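You operate a simulated robot arm through the tools that you are given. There is no shell and no other tool. Be economical: measure what you need, move in short steps, check, and stop when the job is done.

You run a simulated two-armed robot. Do the job below in one go: nothing can be reset, and whatever is moved stays where it is left.

## Task
Pick up the hex key from the top of the dark bench with one hand, pass it to the other hand and put it on the blue stand's tray. Open the pink locker door, put the sponge from the top of the dark bench on the shelf of the pink locker and shut the door again. Open the blue bench drawer, take the yellow lever from there and leave it on the place a and shut the drawer again. Put the grey pad on the place b. Any order will do. Set down upright: hex key.

It is judged by the outcome, as a careful person would: the job done as asked, and still so three seconds after it is handed in. It fails if anything else is knocked over, pushed out of place, dropped, spilled or broken.

## Robot
Two 7-joint arms with two-finger parallel grippers on one trunk, on a base that drives. Base frame: it is fixed to the floor where the robot stands at the start and does not move with it; the origin is under the middle of the robot, x ahead of it, y to its left, z up. Lengths are in mm, angles in degrees, forces in N, time in s.
The left shoulder is at the start at [30, 119, 935], the right one opposite. With the tool pointing down near the work surface each hand reaches from about 260 to 680 mm from the robot's upright axis, wherever it stands, measured 20 degrees to its own side. Places, roughly: blue bench drawer [500, -5700, 800]; blue stand's tray [-1300, -3200, 700]; grey pad (10x7x6 cm) [600, -5900, 900]; hex key [750, -250, 1000]; pink locker door [500, -1600, 900]; place A (19x18 cm) [500, -4580, 880]; place B (19x18 cm) [500, -4780, 880]; shelf of the pink locker [800, -1600, 1000]; sponge (3x3x4 cm) [400, -400, 900]; yellow lever (12x3x2 cm) [500, -5700, 700]. Payload 3.43 kg a hand.
Tool frame (each hand has its own): the origin (TCP) lies between the finger pads and is the grasp point; the fingertips stand 30 mm ahead of it; z points along the fingers, y is the line along which they close. Largest opening 94 mm; finger width 28, thickness 10; the body of the gripper, 50 by 96 mm, starts 55 mm behind the TCP.
Orientation is told as [roll, pitch, yaw] about the base's x, y, z axes, in that order, counted from this pose: with the fingers straight down and closing along the base's y, the tool's x points along the base's -x, its y along +y and its z along -z.

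## Interface
- The arms move only by the tool step_arm. It takes "left_motion", "right_motion" or both (then of equal length, played together; a hand with none holds still); each is a list of rows, each an object (a shift or turn left out is 0, a gripper value left out holds the last) with "offset": the shift along the base's x, y, z in units of 40 mm (1.0 is 40 mm), a list of three; "dr": the turn, a rotation vector about the base's x, y, z in units of 5 degrees (1.0 is 5 degrees), a list of three; "hand": the closure, from 0 (fully open) to 1 (shut). In form: [{"offset": [x, y, z], "dr": [rx, ry, rz], "hand": hand}, ...]. A call has 1 to 10 rows; each row shifts and turns the commanded pose from where the row before left it. A call with a number of a shift or a turn outside -1 to 1 is refused whole. A row lasts 0.2 s, in which the tool goes at most 50 mm and 8.6 degrees; a call with a longer step from one row to the next is refused whole, and so is a gripper value outside its range. A pose out of reach is approached as far as the arm can. The call stops where the force on the tool passes 40 N (or 10 N more than at its start, if that is more) or the arm is blocked; 0.2 s more then pass. Each finger travels about 72 mm/s and halts on what it meets, pressing with about 28 N; the grip force reading is that of the motor and also rises with nothing between the fingers. The clock runs only during rows and for 0.2 s after the last one: add rows that do not move to give the fingers time. It gives the time, the measured TCP pose, the force on the tool (base axes), the opening and the grip force at its end, in the units of the frame above (readings bear some noise), with the torque about the TCP (base axes, N m) and any sound that the robot's microphone picked up.
- Cameras (640 x 400 px; columns grow to the right, rows downward): "scene" is now at [41.2, -22.6, 1649.5]; the picture's right is [-0.31, -0.95, 0.00], its down [-0.72, 0.23, -0.65] and it looks along [0.62, -0.20, -0.76] (base axes); focal length 274 px, centre (320, 200). "left" rides on the left gripper at [76, -14, -103] in its tool frame; the picture's right is [0.18, 0.98, 0.00], its down [-0.75, 0.14, -0.64] and it looks along [-0.63, 0.12, 0.77] (tool axes); focal length 243 px, centre (320, 200). "right" rides on the right gripper at [76, 14, -103] in its tool frame; the picture's right is [-0.18, 0.98, 0.00], its down [-0.75, -0.14, -0.64] and it looks along [-0.63, -0.12, 0.77] (tool axes); focal length 243 px, centre (320, 200). There is no depth. A picture from a camera that has moved, and an enlarged one, comes with that camera's place and axes in the base frame and with its lens. The place of the scene camera against the robot may be out by one fixed shift of up to 12 mm in any direction.
- get_image(camera): a new picture of that camera. It takes no simulated time.
- slide_trunk(by): slides the trunk up (or, below 0, down) by that many mm; the arms and the scene camera ride with it, the base frame stays. It gives what a move gives, with no picture.
- roll_base(legs): drives the robot by 1 to 6 legs, each [ahead, turn to the left] in mm and degrees, along the robot's own axes; the way and the turn of a leg run together, so that a leg with both is an arc; at most 1500 mm and 180 degrees a leg. The arms and the cameras ride along, it lands a little off, and it stops where it bumps. It gives what a move gives.
- pan_tilt(pan, tilt): turns the head with the scene camera to pan (to the left, within 143 degrees either way) and tilt (down, from -29 to 69), counted from straight ahead of the robot. It gives what a move gives.
- inspect(camera, box): a new picture of the part [left, top, right, bottom] of that camera's present view, enlarged. It takes no simulated time.
- hand_in(): hands the job in; it is judged then, once.

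Work in short steps. Places have to be worked out from the pictures, the camera data and where the tool is seen: move nearer, look again, correct. Check each grasp and each placing, and mend what went wrong. You have 196 turns and 176 pictures in all, those below and enlarged ones among them. Open the grippers and draw the arms clear of the work before you hand the job in, unless the task says otherwise; then end with one line.

The tools are called after ">>>" as name(argument=value, ...) on one line, values as JSON. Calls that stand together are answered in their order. step_arm: Moves the arms, as the interface text tells. Its arguments: {"type":"object","properties":{"left_motion":{"type":"array"},"right_motion":{"type":"array"}},"required":[]} The other tools are called the same way: slide_trunk (by) slides the trunk up or down; roll_base (legs) drives the base; pan_tilt (pan, tilt) turns the head that bears the scene camera; get_image (camera) takes a picture; inspect (camera, box) takes an enlarged picture of a part of a camera's view; hand_in () hands the job in.

At the start:

```text
clock: 0.0
left_tcp_pos: [478.9, -15.3, 1154.6]
left_tcp_rot: [0.0, -0.2, -0.1]
left_force: [-0.3, -0.1, 0.1]
left_wrist_torque: [0.01, 0.0, 0.01]
left_finger_gap: 94.2
left_grasp_force: 0.0
right_tcp_pos: [241.2, -354.9, 1168.5]
right_tcp_rot: [-0.1, 0.0, 0.0]
right_force: [-0.4, -0.3, 0.4]
right_wrist_torque: [-0.01, -0.02, 0.0]
right_finger_gap: 93.8
right_grasp_force: 0.0
trunk travel left (down, up): [-200.0, 210.0]
robot x, y, heading: [1.3, 2.5, 0.2]
head pan, tilt: [-17.8, 49.3]
```

scene: 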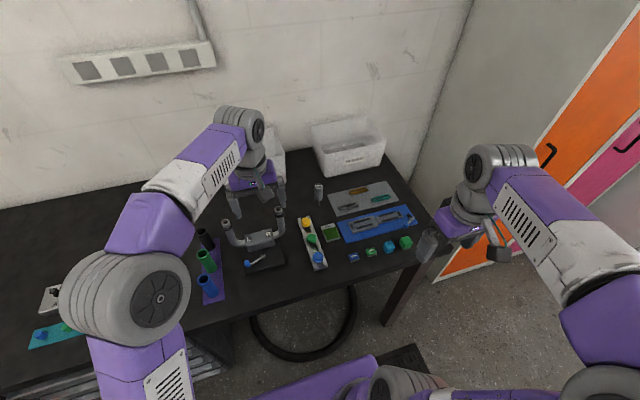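
right: 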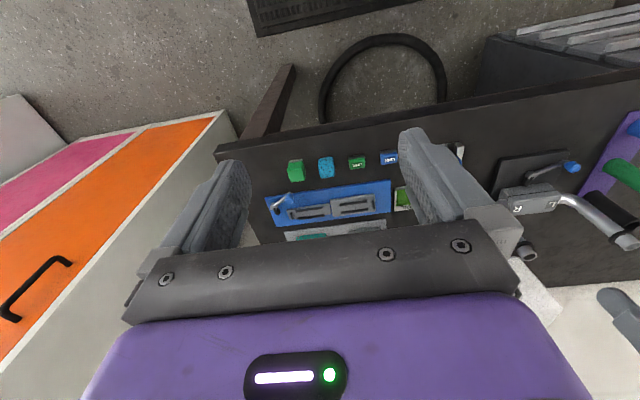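
left: 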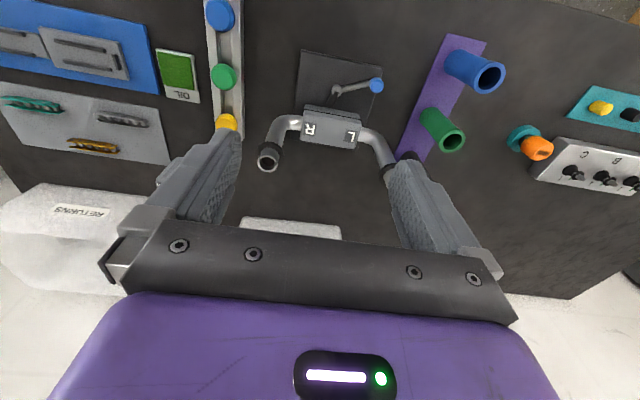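

The bench has many small things; I enlarge the scene view to identify the hex key and the sponge.

>>> inspect(camera="scene", box=[280, 110, 460, 280])

>>> inspect(camera="right", box=[220, 120, 520, 260])

```text
2.35 times, centred on (370, 195) of scene
camera zoom: at [41.2, -22.6, 1649.5], right [-0.31, -0.95, 0.0], down [-0.72, 0.23, -0.65], along [0.62, -0.2, -0.76], focal length 645 px, centre (202, 212)
```

zoom: 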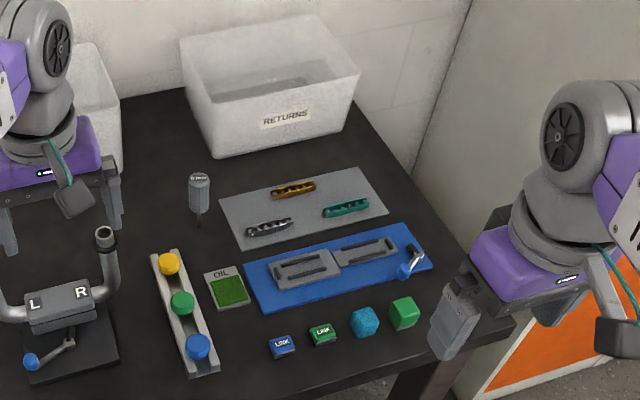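

```text
2.13 times, centred on (370, 190) of right
camera zoom: at [166.1, -341.1, 1271.9], right [0.18, 0.98, 0.0], down [0.75, -0.14, 0.64], along [0.63, -0.12, -0.77], focal length 518 px, centre (213, 221)
```

zoom: 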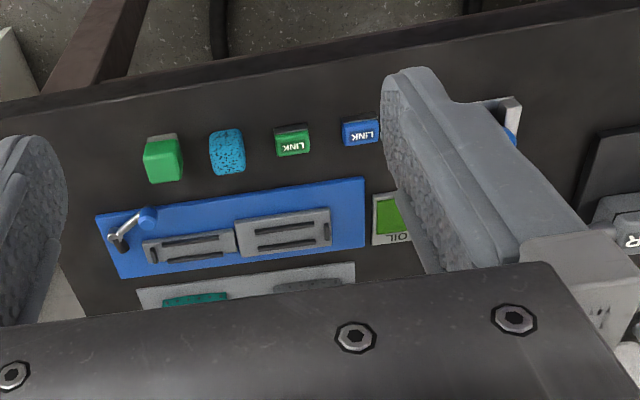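

The speckled blue block looks like the sponge (≈[400,-370,900]). The grey upright thing near [650,-219] may be the hex key; enlarge it.

>>> inspect(camera="scene", box=[300, 170, 340, 210])

>>> inspect(camera="scene", box=[330, 180, 430, 265])

```text
10.00 times, centred on (320, 190) of scene
camera zoom: at [41.2, -22.6, 1649.5], right [-0.31, -0.95, 0.0], down [-0.72, 0.23, -0.65], along [0.62, -0.2, -0.76], focal length 2741 px, centre (320, 300)
```

zoom: 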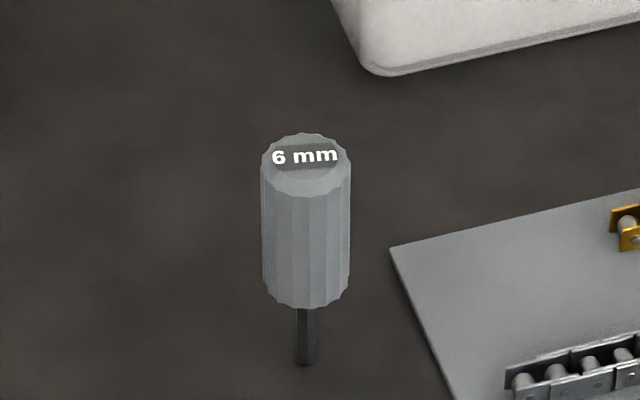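

```text
4.71 times, centred on (380, 222) of scene
camera zoom: at [41.2, -22.6, 1649.5], right [-0.31, -0.95, 0.0], down [-0.72, 0.23, -0.65], along [0.62, -0.2, -0.76], focal length 1290 px, centre (38, 94)
```

zoom: 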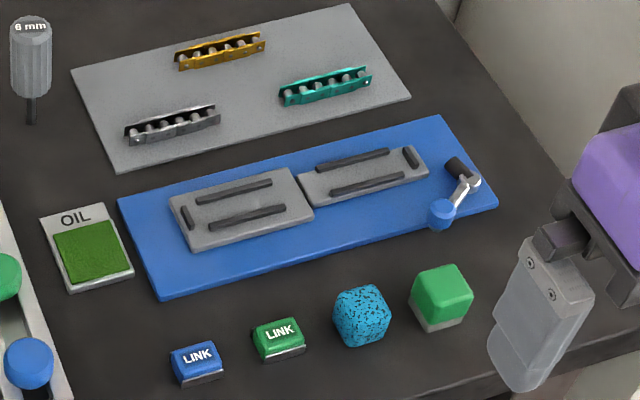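

The 6 mm upright hex key stands at about [641,-211], handle z≈921–985; the table is at ≈880. I plan to grip it low with the right hand tilted forward, then let the left hand take its top from straight above. First I tilt the right hand and move nearer.

>>> step_arm(right_motion=[{"offset": [0.6, 0.355, -0.27], "dr": [0, -1, 0], "hand": 0.35}, {"offset": [0.6, 0.355, -0.27], "dr": [0, -1, 0]}, {"offset": [0.6, 0.355, -0.27], "dr": [0, -1, 0]}, {"offset": [0.6, 0.355, -0.27], "dr": [0, -1, 0]}, {"offset": [0.6, 0.355, -0.27], "dr": [0, -1, 0]}, {"offset": [0.6, 0.355, -0.27], "dr": [0, -1, 0]}, {"offset": [0.6, 0.355, -0.27], "dr": [0, -1, 0]}, {"offset": [0.6, 0.355, -0.27], "dr": [0, -1, 0]}, {"offset": [0.6, 0.355, -0.27], "dr": [0, -1, 0]}, {"offset": [0.6, 0.355, -0.27], "dr": [0, -1, 0]}])

>>> get_image(camera="right")

>>> get_image(camera="scene")

```text
clock: 2.2
left_tcp_pos: [480.7, -15.6, 1153.6]
left_tcp_rot: [0.0, 0.0, 0.0]
left_force: [0.0, -0.4, -0.8]
left_wrist_torque: [0.01, 0.0, -0.03]
left_finger_gap: 94.0
left_grasp_force: 0.0
right_tcp_pos: [483.2, -215.1, 1058.3]
right_tcp_rot: [0.3, -49.8, -0.4]
right_force: [0.5, -0.7, 1.1]
right_wrist_torque: [-0.03, 0.02, 0.0]
right_finger_gap: 61.4
right_grasp_force: 0.0
trunk travel left (down, up): [-200.0, 210.0]
robot x, y, heading: [2.4, -3.0, -0.0]
head pan, tilt: [-17.8, 49.3]
```

```text
168 pictures are left
camera right: at [356.7, -200.3, 1067.0], right [0.12, 0.98, 0.14], down [0.0, -0.15, 0.99], along [0.99, -0.12, -0.01], focal length 243 px, centre (320, 200)
```

right: 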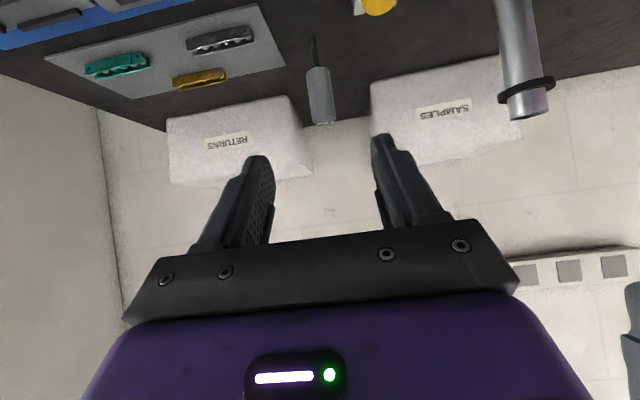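

```text
167 pictures are left
camera scene: at [42.4, -22.6, 1649.5], right [-0.31, -0.95, 0.0], down [-0.72, 0.23, -0.65], along [0.62, -0.2, -0.76], focal length 274 px, centre (320, 200)
```

scene: 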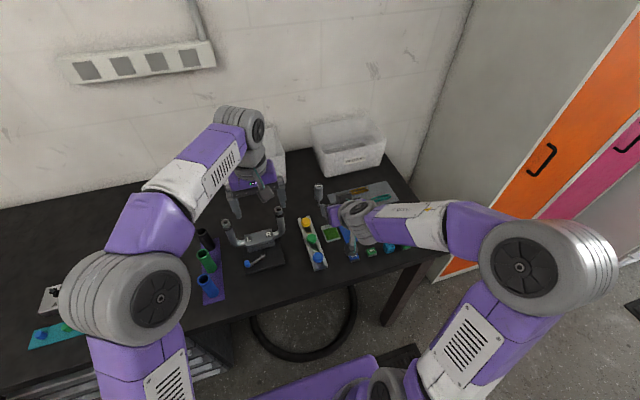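

Right camera puts the key at x≈630–640, y≈-214, handle z 915–978. I lower the hand to z≈930 in front of it.

>>> step_arm(right_motion=[{"offset": [0.4, 0, -0.8]}, {"offset": [0.4, 0, -0.8]}, {"offset": [0.4, 0, -0.8]}, {"offset": [0.3, 0, -0.8]}])

>>> get_image(camera="right")

>>> inspect(camera="scene", box=[290, 170, 410, 260])

```text
clock: 3.2
left_tcp_pos: [480.4, -15.4, 1153.8]
left_tcp_rot: [0.0, 0.0, 0.0]
left_force: [0.0, -0.4, 0.6]
left_wrist_torque: [0.03, 0.07, -0.03]
left_finger_gap: 94.0
left_grasp_force: 0.0
right_tcp_pos: [541.9, -212.3, 930.9]
right_tcp_rot: [-0.1, -50.0, 0.1]
right_force: [0.0, 0.3, -0.6]
right_wrist_torque: [-0.02, -0.01, 0.0]
right_finger_gap: 61.1
right_grasp_force: 0.1
trunk travel left (down, up): [-200.0, 210.0]
robot x, y, heading: [1.8, 0.5, 0.0]
head pan, tilt: [-17.8, 49.3]
```

```text
166 pictures are left
camera right: at [415.1, -198.8, 939.1], right [0.12, 0.98, 0.14], down [-0.01, -0.14, 0.99], along [0.99, -0.12, -0.01], focal length 243 px, centre (320, 200)
```

right: 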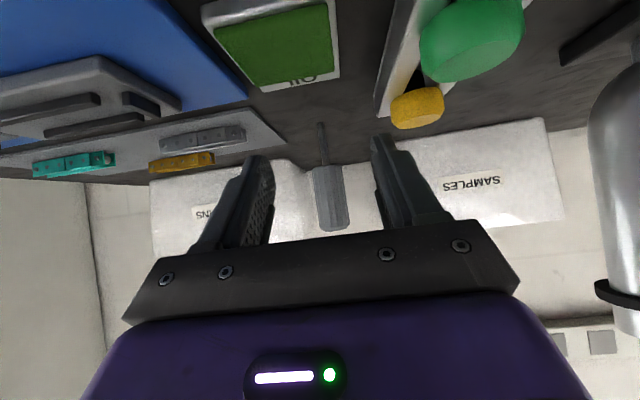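

```text
4.44 times, centred on (350, 215) of scene
camera zoom: at [41.8, -23.2, 1649.5], right [-0.31, -0.95, 0.0], down [-0.72, 0.23, -0.65], along [0.62, -0.2, -0.76], focal length 1218 px, centre (187, 133)
```

zoom: 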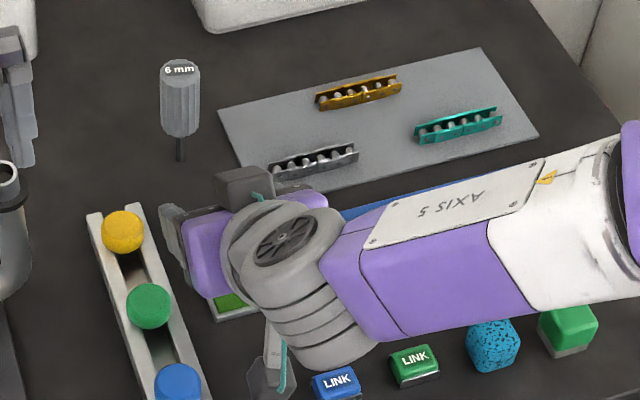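

Key lies ahead at y≈-215, handle z≈910–970. Advance most of the way with a small shift in y.

>>> step_arm(right_motion=[{"offset": [0.6, -0.05, 0]}, {"offset": [0.6, 0, 0]}, {"offset": [0.6, 0, 0]}])

>>> get_image(camera="right")

>>> inspect(camera="scene", box=[290, 170, 410, 260])

```text
clock: 4.0
left_tcp_pos: [480.4, -15.1, 1153.3]
left_tcp_rot: [0.0, -0.1, 0.0]
left_force: [-1.1, 0.4, -0.9]
left_wrist_torque: [-0.01, 0.01, 0.01]
left_finger_gap: 94.1
left_grasp_force: 0.1
right_tcp_pos: [614.7, -212.4, 932.2]
right_tcp_rot: [0.1, -50.1, 0.2]
right_force: [-0.6, -0.8, -1.1]
right_wrist_torque: [-0.01, 0.05, 0.0]
right_finger_gap: 61.0
right_grasp_force: 0.0
trunk travel left (down, up): [-200.0, 210.0]
robot x, y, heading: [-0.8, -0.0, 0.0]
head pan, tilt: [-17.8, 49.3]
```

```text
164 pictures are left
camera right: at [486.0, -200.2, 940.8], right [0.12, 0.98, 0.14], down [-0.01, -0.14, 0.99], along [0.99, -0.12, -0.01], focal length 243 px, centre (320, 200)
```

right: 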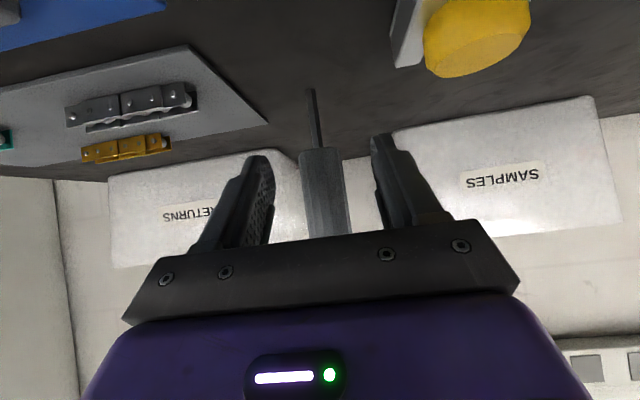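

```text
4.44 times, centred on (350, 215) of scene
camera zoom: at [42.0, -22.7, 1649.5], right [-0.31, -0.95, 0.0], down [-0.72, 0.23, -0.65], along [0.62, -0.2, -0.76], focal length 1218 px, centre (187, 133)
```

zoom: 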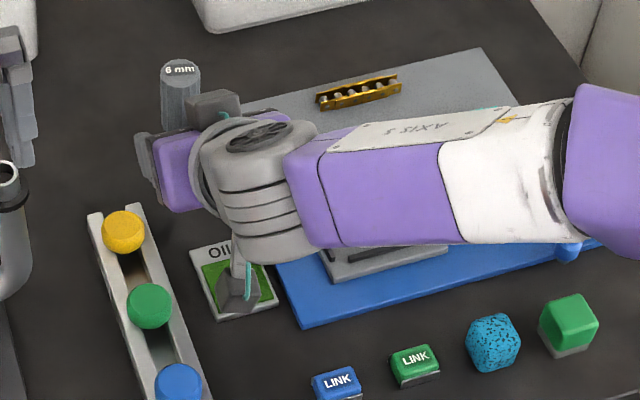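

Handle spans z≈905–969 at x≈645, y≈-213. Advance 30 mm, drop 8 mm, and close.

>>> step_arm(right_motion=[{"offset": [0.38, 0, -0.2]}, {"offset": [0.37, 0, 0]}, {"hand": 0.7}, {"hand": 1}, {"hand": 1}, {"hand": 1}])

>>> get_image(camera="right")

>>> get_image(camera="left")

```text
clock: 5.4
left_tcp_pos: [478.9, -15.5, 1154.4]
left_tcp_rot: [0.1, -0.1, 0.0]
left_force: [-0.3, 0.5, -0.4]
left_wrist_torque: [-0.02, 0.04, -0.01]
left_finger_gap: 94.0
left_grasp_force: 0.1
right_tcp_pos: [643.4, -214.5, 924.4]
right_tcp_rot: [0.0, -50.0, 0.1]
right_force: [0.4, -1.1, 0.2]
right_wrist_torque: [-0.03, -0.02, 0.03]
right_finger_gap: 29.4
right_grasp_force: 28.0
trunk travel left (down, up): [-200.0, 210.0]
robot x, y, heading: [-0.2, -1.9, 0.1]
head pan, tilt: [-17.8, 49.3]
```

```text
162 pictures are left
camera right: at [515.4, -201.0, 933.2], right [0.12, 0.98, 0.14], down [-0.01, -0.14, 0.99], along [0.99, -0.12, -0.01], focal length 243 px, centre (320, 200)
```

right: 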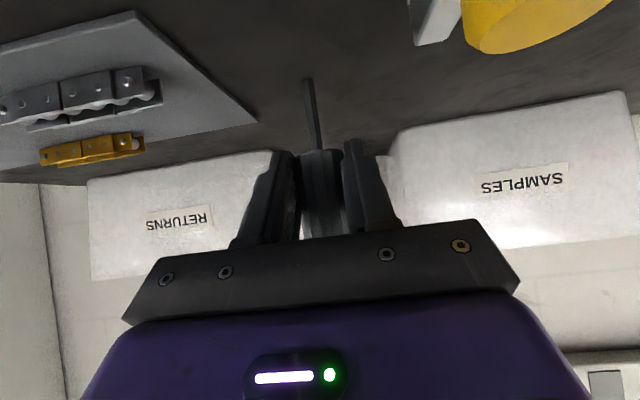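

```text
161 pictures are left
camera left: at [403.5, -31.0, 1256.7], right [-0.18, 0.98, 0.0], down [0.75, 0.14, 0.64], along [0.63, 0.12, -0.77], focal length 243 px, centre (320, 200)
```

left: 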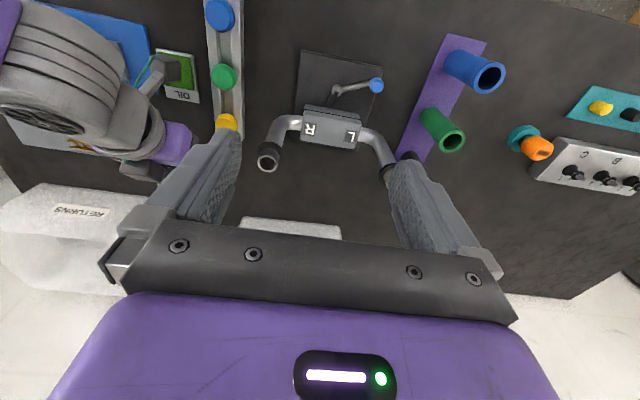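

Gripped (gap 29 mm). Lift the key straight up, then bring it back and yaw the right hand, while the left hand moves clear and turns the other way so its camera will face away.

>>> step_arm(right_motion=[{"offset": [0, 0, 1]}, {"offset": [0, 0, 1]}, {"offset": [0, 0, 1]}, {"offset": [-0.7, 0.2, 0.15], "dr": [0, 0, 1]}, {"offset": [-0.7, 0.2, 0.15], "dr": [0, 0, 1]}, {"offset": [-0.7, 0.2, 0.15], "dr": [0, 0, 1]}, {"offset": [-0.7, 0.2, 0.15], "dr": [0, 0, 1]}, {"offset": [-0.7, 0.2, 0.15], "dr": [0, 0, 1]}, {"offset": [-0.7, 0.2, 0.15], "dr": [0, 0, 1]}, {"offset": [-0.7, 0.2, 0.15], "dr": [0, 0, 1]}], left_motion=[{"offset": [-0.1, 0.25, 0.2], "dr": [0, 0, -1], "hand": 0.45}, {"offset": [-0.1, 0.25, 0.2], "dr": [0, 0, -1]}, {"offset": [-0.1, 0.25, 0.2], "dr": [0, 0, -1]}, {"offset": [-0.1, 0.25, 0.2], "dr": [0, 0, -1]}, {"offset": [-0.1, 0.25, 0.2], "dr": [0, 0, -1]}, {"offset": [-0.1, 0.25, 0.2], "dr": [0, 0, -1]}, {"offset": [-0.1, 0.25, 0.2], "dr": [0, 0, -1]}, {"offset": [-0.1, 0.25, 0.2], "dr": [0, 0, -1]}, {"offset": [-0.1, 0.25, 0.2], "dr": [0, 0, -1]}, {"offset": [-0.1, 0.25, 0.2], "dr": [0, 0, -1]}])

>>> get_image(camera="scene")

```text
clock: 7.6
left_tcp_pos: [438.7, 83.5, 1233.7]
left_tcp_rot: [0.1, -0.1, -50.1]
left_force: [0.7, -0.9, 0.4]
left_wrist_torque: [0.0, -0.02, -0.01]
left_finger_gap: 51.9
left_grasp_force: 0.1
right_tcp_pos: [446.0, -161.2, 1087.2]
right_tcp_rot: [0.1, -50.0, 35.0]
right_force: [-0.6, -0.4, -0.7]
right_wrist_torque: [-0.01, -0.02, -0.03]
right_finger_gap: 29.1
right_grasp_force: 28.0
trunk travel left (down, up): [-200.0, 210.0]
robot x, y, heading: [-1.0, -3.0, 0.3]
head pan, tilt: [-17.8, 49.3]
```

```text
160 pictures are left
camera scene: at [40.2, -22.9, 1649.6], right [-0.31, -0.95, 0.0], down [-0.72, 0.23, -0.65], along [0.62, -0.2, -0.76], focal length 274 px, centre (320, 200)
```

scene: 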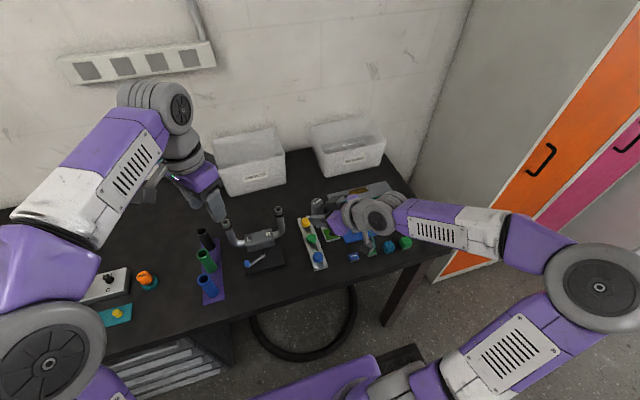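

Key is held and upright. I finish the yaw turns and bring both hands toward the middle, left still higher and to the side.

>>> step_arm(right_motion=[{"offset": [0, 0.2, 0], "dr": [0, 0, 1]}, {"offset": [0, 0.2, 0], "dr": [0, 0, 1]}, {"offset": [0, 0.2, 0], "dr": [0, 0, 1]}, {"offset": [0, 0.2, 0], "dr": [0, 0, 1]}, {"offset": [0, 0.2, 0], "dr": [0, 0, 1]}, {}, {}, {}], left_motion=[{"offset": [0, -0.1, 0], "dr": [0, 0, -1]}, {"offset": [0, -0.1, 0], "dr": [0, 0, -1]}, {"offset": [0, -0.1, 0], "dr": [0, 0, -1]}, {"offset": [0, -0.1, 0], "dr": [0, 0, -1]}, {"offset": [0, -0.1, 0], "dr": [0, 0, -1]}, {"offset": [0, -0.1, 0], "dr": [0, 0, -1]}, {"offset": [0, -0.1, 0], "dr": [0, 0, -1]}, {"offset": [0, -0.1, 0], "dr": [0, 0, -1]}])

>>> get_image(camera="left")

>>> get_image(camera="right")

>>> inspect(camera="scene", box=[190, 100, 440, 260])

```text
clock: 9.4
left_tcp_pos: [439.8, 52.2, 1233.7]
left_tcp_rot: [0.0, -0.1, -90.1]
left_force: [-0.6, -0.7, -0.4]
left_wrist_torque: [-0.02, 0.0, 0.02]
left_finger_gap: 52.1
left_grasp_force: 0.1
right_tcp_pos: [447.5, -118.4, 1087.0]
right_tcp_rot: [0.0, -49.9, 59.9]
right_force: [0.5, 0.3, -0.9]
right_wrist_torque: [-0.06, 0.01, 0.0]
right_finger_gap: 28.6
right_grasp_force: 28.1
trunk travel left (down, up): [-200.0, 210.0]
robot x, y, heading: [-0.4, 1.2, 0.1]
head pan, tilt: [-17.8, 49.3]
```

```text
159 pictures are left
camera left: at [425.5, 127.1, 1337.0], right [0.98, 0.18, 0.0], down [0.14, -0.75, 0.64], along [0.12, -0.63, -0.77], focal length 243 px, centre (320, 200)
```

left: 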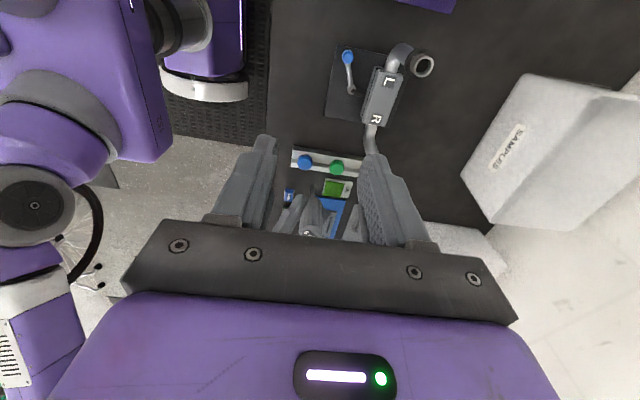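

```text
158 pictures are left
camera right: at [372.0, -222.6, 1094.8], right [-0.79, 0.59, 0.14], down [0.12, -0.08, 0.99], along [0.6, 0.8, -0.01], focal length 243 px, centre (320, 200)
```

right: 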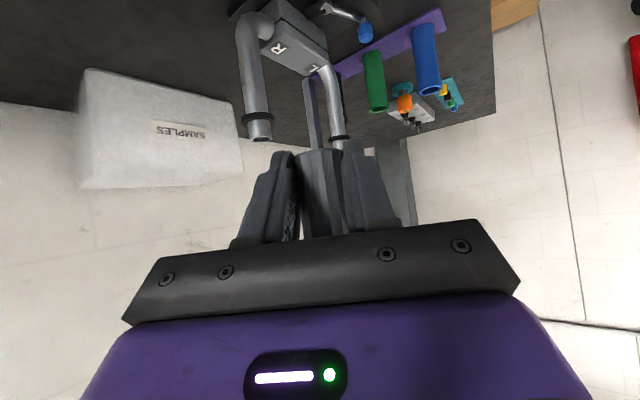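

```text
2.50 times, centred on (315, 180) of scene
camera zoom: at [41.2, -22.7, 1649.5], right [-0.31, -0.95, 0.0], down [-0.72, 0.23, -0.65], along [0.62, -0.2, -0.76], focal length 685 px, centre (332, 250)
```

zoom: 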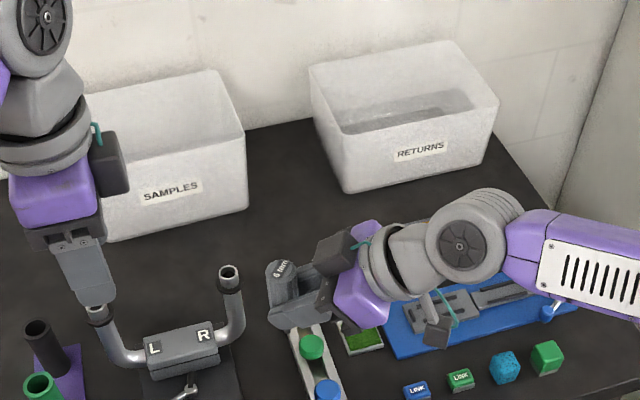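

I need the key's top location precisely; zoom the left and scene views.

>>> inspect(camera="left", box=[270, 170, 380, 240])

>>> inspect(camera="scene", box=[280, 190, 340, 240])

```text
5.71 times, centred on (325, 205) of left
camera zoom: at [425.5, 127.1, 1337.0], right [0.98, 0.18, 0.0], down [0.14, -0.75, 0.64], along [0.12, -0.63, -0.77], focal length 1386 px, centre (291, 171)
```

zoom: 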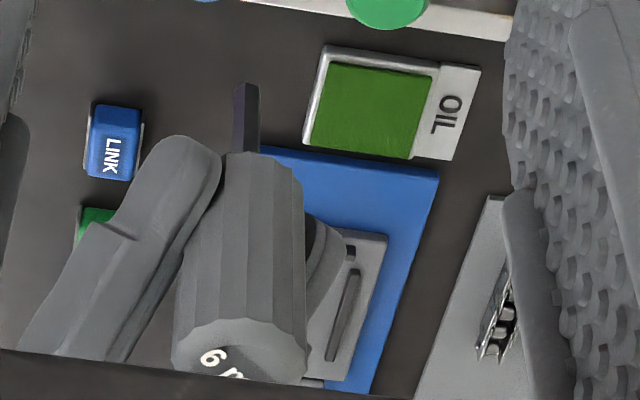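

```text
8.00 times, centred on (310, 215) of scene
camera zoom: at [41.2, -22.7, 1649.5], right [-0.31, -0.95, 0.0], down [-0.72, 0.23, -0.65], along [0.62, -0.2, -0.76], focal length 2192 px, centre (400, 80)
```

zoom: 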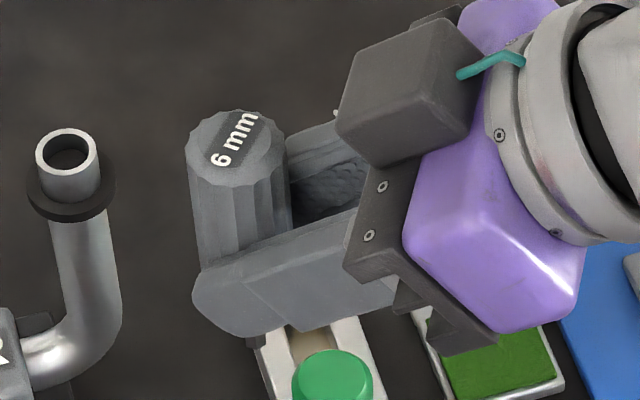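

Key axis is near [454,-102], top ≈1132. To keep the two grippers' bodies apart I tilt the left hand 20° away and bring it over the key, still above it.

>>> step_arm(left_motion=[{"offset": [0.09, -0.92, -0.1], "dr": [-1, 0, 0]}, {"offset": [0.09, -0.92, -0.1], "dr": [-1, 0, 0]}, {"offset": [0.09, -0.92, -0.1], "dr": [-1, 0, 0]}, {"offset": [0.09, -0.92, -0.1], "dr": [-1, 0, 0]}])

>>> get_image(camera="left")

>>> inspect(camera="scene", box=[260, 130, 380, 240])

>>> get_image(camera="right")

```text
clock: 10.4
left_tcp_pos: [452.5, -97.9, 1215.1]
left_tcp_rot: [-0.1, -20.2, -89.9]
left_force: [0.5, 0.3, 0.3]
left_wrist_torque: [0.0, -0.02, 0.01]
left_finger_gap: 51.9
left_grasp_force: 0.1
right_tcp_pos: [448.6, -118.6, 1085.6]
right_tcp_rot: [0.1, -50.0, 60.0]
right_force: [-0.1, -0.3, -1.8]
right_wrist_torque: [0.0, 0.03, 0.0]
right_finger_gap: 28.8
right_grasp_force: 27.8
trunk travel left (down, up): [-200.0, 210.0]
robot x, y, heading: [-0.3, 2.3, -0.0]
head pan, tilt: [-17.8, 49.3]
```

```text
154 pictures are left
camera left: at [438.0, 8.9, 1286.2], right [0.98, 0.17, -0.06], down [0.14, -0.49, 0.86], along [0.12, -0.86, -0.5], focal length 243 px, centre (320, 200)
```

left: 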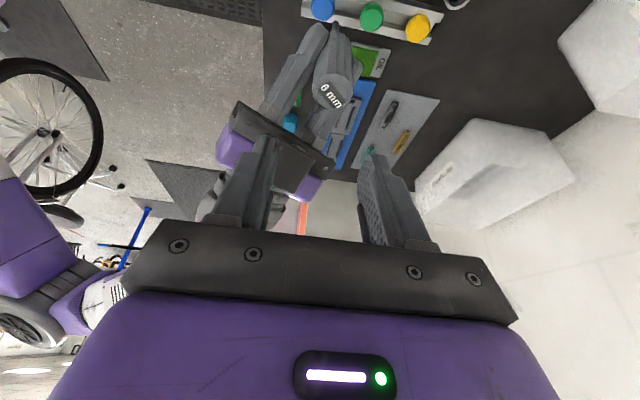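

```text
3.64 times, centred on (320, 185) of scene
camera zoom: at [41.6, -23.3, 1649.5], right [-0.31, -0.95, 0.0], down [-0.72, 0.23, -0.65], along [0.62, -0.2, -0.76], focal length 997 px, centre (320, 254)
```

zoom: 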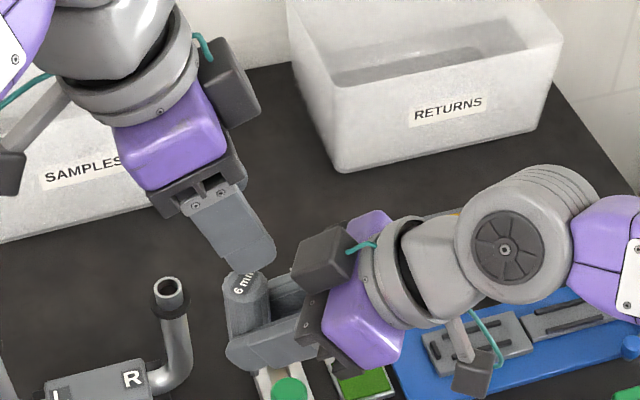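

```text
152 pictures are left
camera right: at [372.2, -223.0, 1094.6], right [-0.79, 0.59, 0.14], down [0.12, -0.08, 0.99], along [0.6, 0.8, -0.01], focal length 243 px, centre (320, 200)
```

right: 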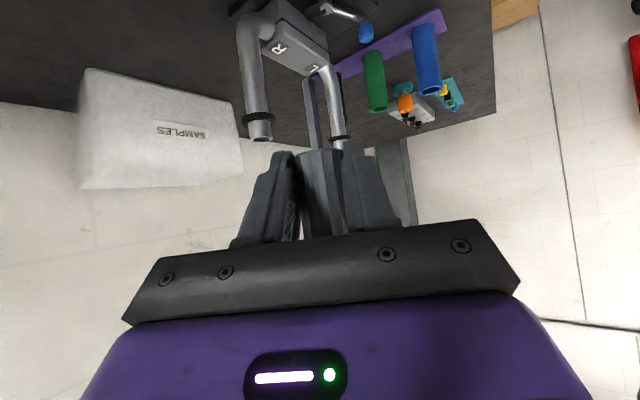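

Left view confirms key top at ≈[457,-103,1131]. Descend to TCP z≈1141 with the key between the fingers.

>>> step_arm(left_motion=[{"offset": [0.03, 0.01, -0.62]}, {"offset": [0.03, 0.01, -0.62]}, {"offset": [0.03, 0.01, -0.6]}])

>>> get_image(camera="left")

>>> inspect(camera="scene", box=[260, 130, 380, 240])

```text
clock: 11.2
left_tcp_pos: [457.2, -94.1, 1142.1]
left_tcp_rot: [-0.1, -20.1, -89.9]
left_force: [-0.8, 0.2, 1.0]
left_wrist_torque: [0.0, 0.0, -0.03]
left_finger_gap: 51.5
left_grasp_force: 0.1
right_tcp_pos: [449.1, -118.0, 1085.7]
right_tcp_rot: [0.0, -50.0, 60.0]
right_force: [0.9, -0.5, -0.6]
right_wrist_torque: [0.01, 0.01, 0.03]
right_finger_gap: 29.0
right_grasp_force: 27.8
trunk travel left (down, up): [-200.0, 210.0]
robot x, y, heading: [-2.7, 3.7, -0.1]
head pan, tilt: [-17.8, 49.3]
```

```text
151 pictures are left
camera left: at [443.4, 11.0, 1213.9], right [0.98, 0.17, -0.06], down [0.14, -0.49, 0.86], along [0.12, -0.86, -0.5], focal length 243 px, centre (320, 200)
```

left: 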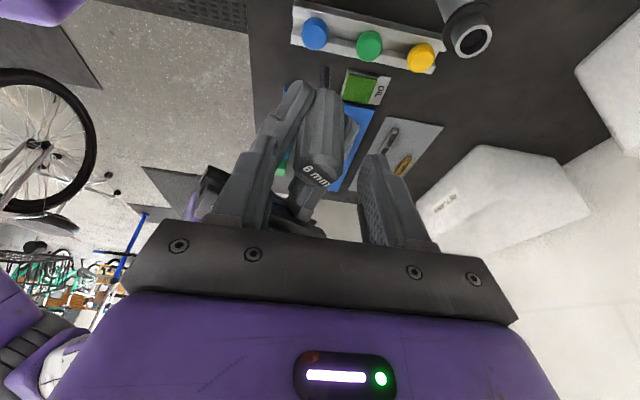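

```text
3.64 times, centred on (320, 185) of scene
camera zoom: at [41.6, -22.5, 1649.5], right [-0.31, -0.95, 0.0], down [-0.72, 0.23, -0.65], along [0.62, -0.2, -0.76], focal length 997 px, centre (320, 254)
```

zoom: 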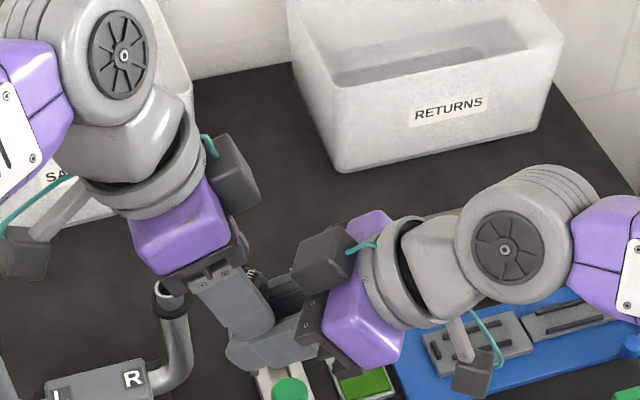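

The key's top sits between the left fingers, clear of the right ones. Close the left hand.

>>> step_arm(left_motion=[{"hand": 0.65}, {"hand": 0.8}, {"hand": 1}, {"hand": 1}, {"hand": 1}])

>>> get_image(camera="left")

```text
clock: 12.4
left_tcp_pos: [456.9, -94.1, 1143.7]
left_tcp_rot: [-0.2, -20.0, -90.1]
left_force: [-1.6, 0.5, -0.2]
left_wrist_torque: [-0.1, 0.22, -0.07]
left_finger_gap: 28.9
left_grasp_force: 28.2
right_tcp_pos: [448.3, -118.5, 1086.7]
right_tcp_rot: [0.0, -50.0, 60.0]
right_force: [1.8, -1.1, 0.1]
right_wrist_torque: [0.14, -0.17, 0.01]
right_finger_gap: 28.6
right_grasp_force: 28.2
trunk travel left (down, up): [-200.0, 210.0]
robot x, y, heading: [1.2, -2.2, -0.0]
head pan, tilt: [-17.8, 49.3]
```

```text
149 pictures are left
camera left: at [443.0, 10.9, 1214.2], right [0.98, 0.17, -0.06], down [0.14, -0.49, 0.86], along [0.12, -0.86, -0.5], focal length 243 px, centre (320, 200)
```

left: 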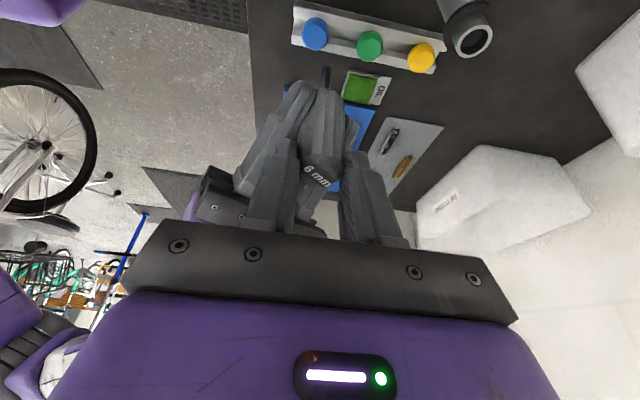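

Both hands hold it. Open the right hand and back it away horizontally.

>>> step_arm(right_motion=[{"hand": 0.4}, {"hand": 0.3}, {}, {"offset": [-0.3, -0.5, 0]}, {"offset": [-0.4, -0.7, 0]}, {"offset": [-0.4, -0.7, 0]}, {"offset": [-0.4, -0.7, 0]}])

>>> get_image(camera="right")

>>> get_image(camera="left")

```text
clock: 14.0
left_tcp_pos: [456.5, -94.9, 1142.5]
left_tcp_rot: [-0.1, -20.2, -90.0]
left_force: [0.4, 0.2, 0.5]
left_wrist_torque: [0.02, -0.02, 0.01]
left_finger_gap: 28.6
left_grasp_force: 27.9
right_tcp_pos: [387.7, -223.8, 1088.1]
right_tcp_rot: [0.0, -49.9, 60.1]
right_force: [-0.8, 0.3, 0.8]
right_wrist_torque: [-0.01, -0.01, 0.01]
right_finger_gap: 65.8
right_grasp_force: 0.0
trunk travel left (down, up): [-200.0, 210.0]
robot x, y, heading: [-1.0, 1.2, -0.2]
head pan, tilt: [-17.8, 49.3]
```

```text
148 pictures are left
camera right: at [311.8, -328.3, 1095.6], right [-0.79, 0.59, 0.14], down [0.12, -0.08, 0.99], along [0.6, 0.8, -0.01], focal length 243 px, centre (320, 200)
```

right: 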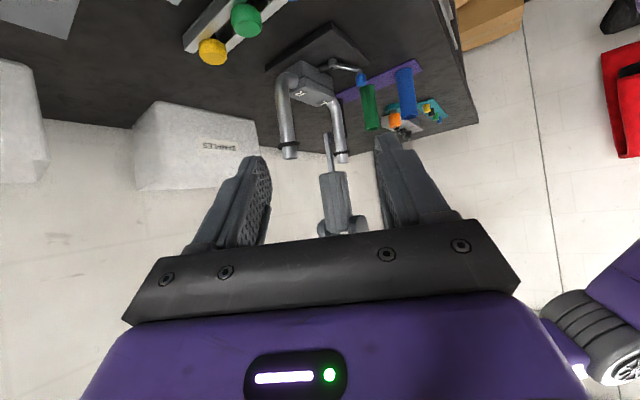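

```text
147 pictures are left
camera left: at [442.5, 10.4, 1214.5], right [0.98, 0.17, -0.06], down [0.14, -0.49, 0.86], along [0.12, -0.86, -0.5], focal length 243 px, centre (320, 200)
```

left: 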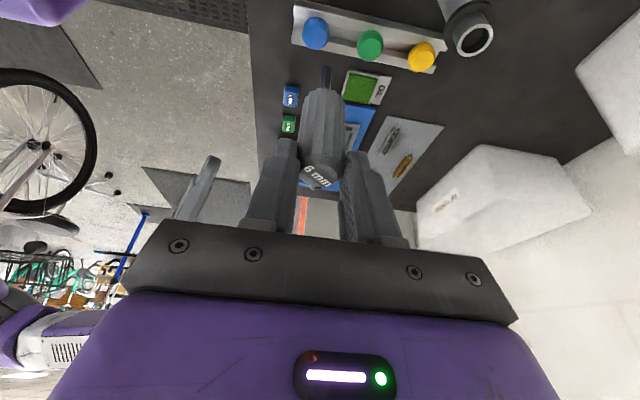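

Handover done; key hangs upright in the left hand. Now turn the right hand to point down and head for the sponge (≈[406,-373]).

>>> step_arm(right_motion=[{"offset": [-0.15, -0.37, 0.1], "dr": [-0.866, 0.5, 0], "hand": 0.4}, {"offset": [-0.15, -0.37, 0.1], "dr": [-0.866, 0.5, 0]}, {"offset": [-0.15, -0.37, 0.1], "dr": [-0.866, 0.5, 0]}, {"offset": [-0.15, -0.37, 0.1], "dr": [-0.866, 0.5, 0]}, {"offset": [-0.15, -0.37, 0.1], "dr": [-0.866, 0.5, 0]}, {"offset": [-0.15, -0.37, 0.1], "dr": [-0.866, 0.5, 0]}, {"offset": [-0.15, -0.37, 0.1], "dr": [-0.866, 0.5, 0]}, {"offset": [-0.15, -0.37, 0.1], "dr": [-0.866, 0.5, 0]}, {"offset": [-0.15, -0.37, 0.1], "dr": [-0.866, 0.5, 0]}, {"offset": [-0.15, -0.37, 0.1], "dr": [-0.866, 0.5, 0]}])

>>> step_arm(right_motion=[{"offset": [0.3, 0, 0], "dr": [0, 0, 1]}, {"offset": [0.3, 0, 0], "dr": [0, 0, 1]}, {"offset": [0.3, 0, 0], "dr": [0, 0, 1]}, {"offset": [0.3, 0, 0], "dr": [0, 0, 1]}, {"offset": [0.3, 0, 0], "dr": [0, 0, 1]}, {"offset": [0.3, 0, 0], "dr": [0, 0, 1]}])

>>> get_image(camera="right")

>>> get_image(camera="scene")

```text
clock: 16.2
left_tcp_pos: [456.8, -94.6, 1143.5]
left_tcp_rot: [-0.1, -20.1, -90.0]
left_force: [0.3, -0.1, -0.6]
left_wrist_torque: [0.02, -0.01, -0.02]
left_finger_gap: 28.3
left_grasp_force: 27.8
right_tcp_pos: [328.7, -369.6, 1126.9]
right_tcp_rot: [0.0, 0.2, 60.1]
right_force: [0.4, 0.2, -0.2]
right_wrist_torque: [0.0, -0.02, 0.0]
right_finger_gap: 56.4
right_grasp_force: 0.0
trunk travel left (down, up): [-200.0, 210.0]
robot x, y, heading: [3.0, -4.5, 0.2]
head pan, tilt: [-17.8, 49.3]
```

```text
clock: 17.6
left_tcp_pos: [456.6, -94.0, 1143.4]
left_tcp_rot: [0.0, -20.0, -90.0]
left_force: [-0.5, 0.9, 0.1]
left_wrist_torque: [0.01, -0.02, 0.01]
left_finger_gap: 28.5
left_grasp_force: 28.2
right_tcp_pos: [399.4, -372.5, 1125.8]
right_tcp_rot: [0.0, -0.1, 90.2]
right_force: [0.1, 0.7, 0.7]
right_wrist_torque: [-0.03, -0.01, -0.03]
right_finger_gap: 56.5
right_grasp_force: 0.0
trunk travel left (down, up): [-200.0, 210.0]
robot x, y, heading: [-1.5, -0.4, -0.0]
head pan, tilt: [-17.8, 49.3]
```

```text
146 pictures are left
camera right: at [385.9, -448.7, 1229.0], right [-0.98, 0.18, 0.0], down [0.14, 0.75, 0.64], along [0.12, 0.63, -0.77], focal length 243 px, centre (320, 200)
```

right: 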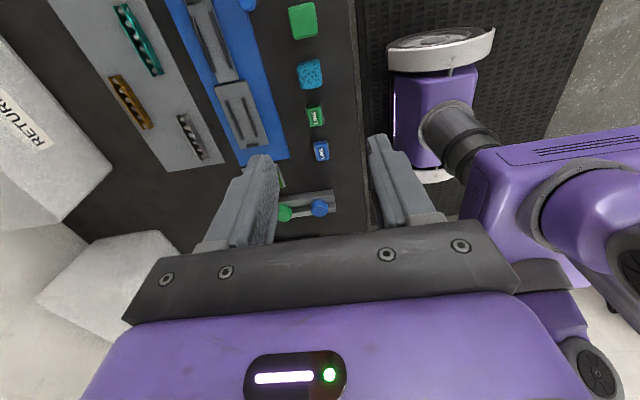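

```text
145 pictures are left
camera scene: at [41.7, -22.5, 1649.5], right [-0.31, -0.95, 0.0], down [-0.72, 0.23, -0.65], along [0.62, -0.2, -0.76], focal length 274 px, centre (320, 200)
```

scene: 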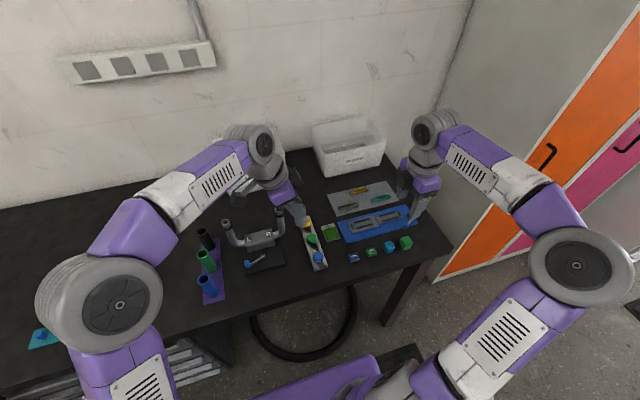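

Sponge ≈[410,-375]. Go down to z≈960 and check.

>>> step_arm(right_motion=[{"offset": [0.1, -0.02, -1]}, {"offset": [0.1, -0.02, -1]}, {"offset": [0.05, 0, -1]}, {"offset": [0, 0, -1]}])

>>> get_image(camera="right")

>>> inspect(camera="scene", box=[340, 180, 460, 270])

```text
clock: 18.6
left_tcp_pos: [457.3, -94.3, 1143.3]
left_tcp_rot: [-0.1, -20.0, -90.0]
left_force: [-0.9, 0.3, -0.2]
left_wrist_torque: [0.02, 0.03, 0.0]
left_finger_gap: 28.6
left_grasp_force: 27.8
right_tcp_pos: [410.7, -375.4, 969.0]
right_tcp_rot: [-0.1, -0.1, 89.9]
right_force: [-0.2, 0.4, 0.3]
right_wrist_torque: [0.01, -0.01, 0.02]
right_finger_gap: 56.3
right_grasp_force: 0.0
trunk travel left (down, up): [-200.0, 210.0]
robot x, y, heading: [1.4, 1.1, -0.3]
head pan, tilt: [-17.8, 49.3]
```

```text
144 pictures are left
camera right: at [396.9, -451.4, 1071.7], right [-0.98, 0.18, 0.0], down [0.14, 0.75, 0.64], along [0.12, 0.63, -0.77], focal length 243 px, centre (320, 200)
```

right: 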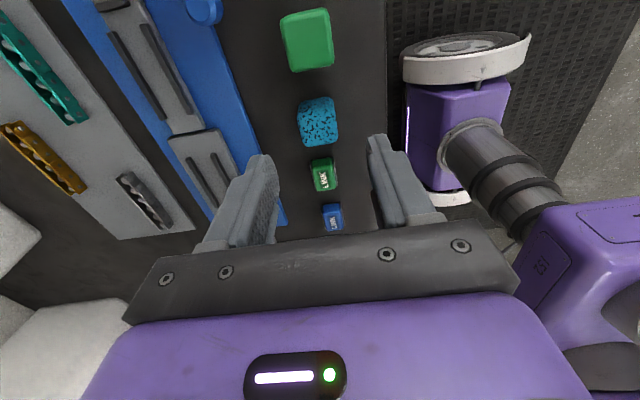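

```text
4.44 times, centred on (400, 225) of scene
camera zoom: at [41.8, -22.8, 1649.5], right [-0.31, -0.95, 0.0], down [-0.72, 0.23, -0.65], along [0.62, -0.2, -0.76], focal length 1218 px, centre (-36, 89)
```

zoom: 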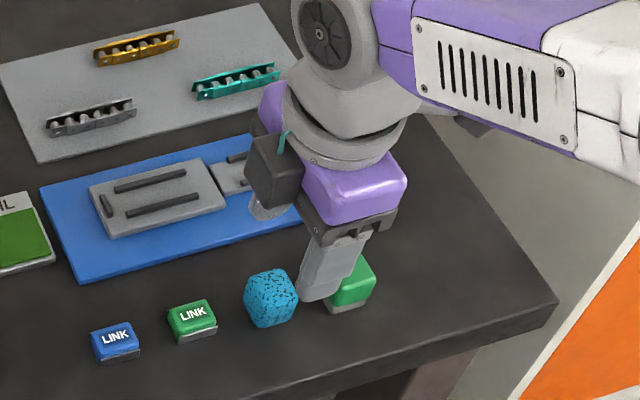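

Aligned. Lower to z≈908 and grip.

>>> step_arm(right_motion=[{"offset": [0, 0, -0.76]}, {"offset": [0, 0, -0.76]}, {"hand": 0.7}, {"hand": 0.8}, {"hand": 0.9}, {"hand": 0.9}])

>>> get_image(camera="right")

```text
clock: 20.0
left_tcp_pos: [457.4, -94.5, 1143.6]
left_tcp_rot: [0.0, -20.1, -90.0]
left_force: [0.3, -0.8, 0.9]
left_wrist_torque: [0.02, 0.0, -0.03]
left_finger_gap: 28.6
left_grasp_force: 27.8
right_tcp_pos: [409.9, -371.7, 907.9]
right_tcp_rot: [0.0, 0.0, 90.1]
right_force: [-1.4, -0.5, 0.8]
right_wrist_torque: [-0.03, 0.0, 0.05]
right_finger_gap: 28.2
right_grasp_force: 28.8
trunk travel left (down, up): [-200.0, 210.0]
robot x, y, heading: [-0.6, 3.0, 0.0]
head pan, tilt: [-17.8, 49.3]
```

```text
142 pictures are left
camera right: at [395.4, -450.2, 1010.0], right [-0.98, 0.18, 0.0], down [0.14, 0.75, 0.64], along [0.12, 0.63, -0.77], focal length 243 px, centre (320, 200)
```

right: 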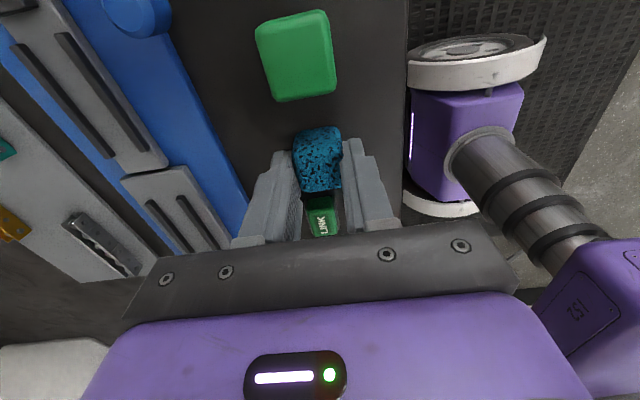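

Sponge gripped. Lift it and draw both hands back over the robot side of the bench.

>>> step_arm(right_motion=[{"offset": [0, 0, 1]}, {"offset": [0, 0, 1]}, {"offset": [0, 0, 1]}, {"offset": [0, 0, 1]}, {"offset": [0, 0, 1]}, {"offset": [-0.6, 0.1, 0.3]}, {"offset": [-0.7, 0.2, 0.2]}, {"offset": [-0.7, 0.2, 0]}], left_motion=[{"offset": [0, 0, 0.5]}, {"offset": [0, 0.3, 0.5]}, {"offset": [-0.3, 0.7, 0.3]}, {"offset": [-0.5, 0.7, 0]}, {"offset": [-0.6, 0.7, 0]}, {"offset": [-0.6, 0.6, 0]}, {"offset": [-0.6, 0.5, 0]}, {"offset": [-0.6, 0.5, 0]}])

>>> pan_tilt(pan=-90, tilt=25)

>>> get_image(camera="scene")

>>> get_image(camera="right")

```text
clock: 21.8
left_tcp_pos: [327.9, 68.7, 1195.4]
left_tcp_rot: [0.1, -20.1, -90.0]
left_force: [0.5, 0.0, 0.5]
left_wrist_torque: [0.0, -0.03, 0.02]
left_finger_gap: 28.6
left_grasp_force: 28.3
right_tcp_pos: [328.7, -352.2, 1126.4]
right_tcp_rot: [-0.1, 0.0, 90.0]
right_force: [-0.5, 0.1, -0.3]
right_wrist_torque: [0.02, -0.02, 0.01]
right_finger_gap: 28.2
right_grasp_force: 27.8
trunk travel left (down, up): [-200.0, 210.0]
robot x, y, heading: [-1.3, 2.4, 0.2]
head pan, tilt: [-17.8, 49.3]
```

```text
clock: 23.2
left_tcp_pos: [330.8, 67.8, 1195.2]
left_tcp_rot: [0.0, -20.2, -89.9]
left_force: [0.0, -0.1, -0.3]
left_wrist_torque: [0.02, 0.0, -0.02]
left_finger_gap: 28.5
left_grasp_force: 28.2
right_tcp_pos: [331.2, -353.4, 1124.7]
right_tcp_rot: [0.0, -0.1, 89.9]
right_force: [-0.7, 0.5, 0.2]
right_wrist_torque: [0.0, -0.01, -0.02]
right_finger_gap: 28.1
right_grasp_force: 27.3
trunk travel left (down, up): [-200.0, 210.0]
robot x, y, heading: [-2.7, 2.9, 0.1]
head pan, tilt: [-90.0, 25.0]
```

```text
141 pictures are left
camera scene: at [-32.5, -91.0, 1686.0], right [-1.0, 0.0, 0.0], down [0.0, 0.42, -0.91], along [0.0, -0.91, -0.42], focal length 274 px, centre (320, 200)
```

scene: 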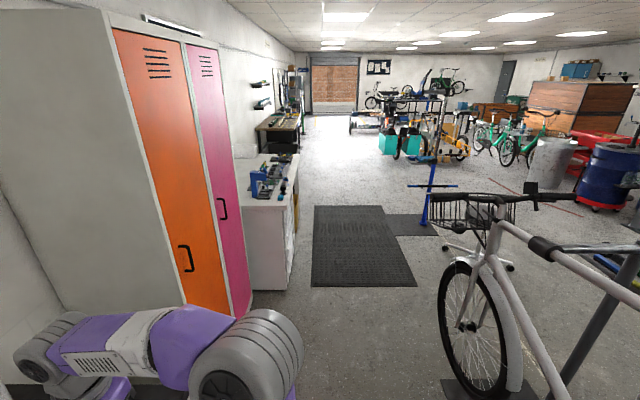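

```text
140 pictures are left
camera right: at [316.7, -429.1, 1228.4], right [-0.98, 0.18, 0.0], down [0.14, 0.75, 0.64], along [0.12, 0.63, -0.77], focal length 243 px, centre (320, 200)
```

right: 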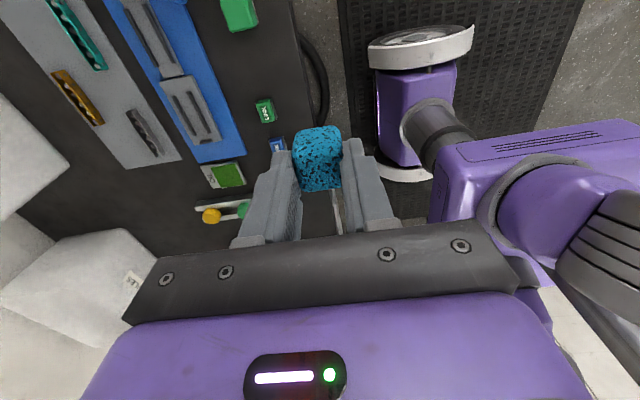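

The locker faces the robot's side; I look closer at the locker handle and at the region of the blue stand.

>>> inspect(camera="scene", box=[340, 100, 500, 240])

>>> inspect(camera="scene", box=[100, 10, 320, 320])

```text
2.86 times, centred on (420, 170) of scene
camera zoom: at [-32.5, -91.0, 1686.0], right [-1.0, 0.0, 0.0], down [0.0, 0.42, -0.91], along [0.0, -0.91, -0.42], focal length 783 px, centre (34, 286)
```

zoom: 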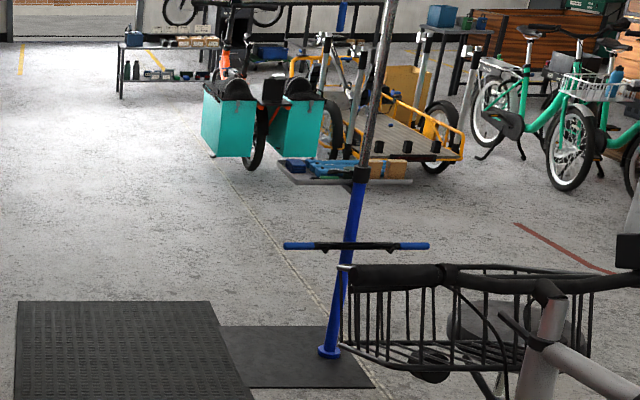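

```text
1.29 times, centred on (210, 165) of scene
camera zoom: at [-32.5, -91.0, 1686.0], right [-1.0, 0.0, 0.0], down [0.0, 0.42, -0.91], along [0.0, -0.91, -0.42], focal length 354 px, centre (462, 245)
```

zoom: 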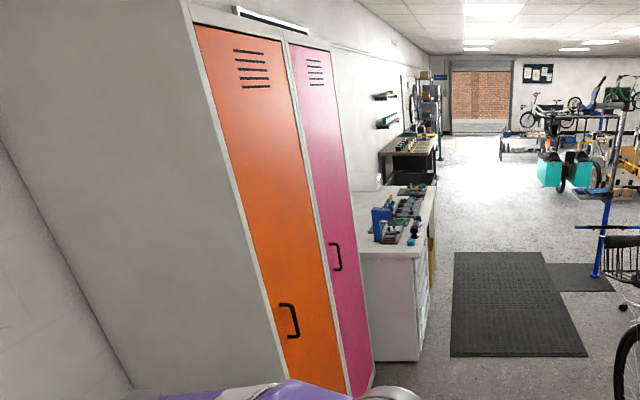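

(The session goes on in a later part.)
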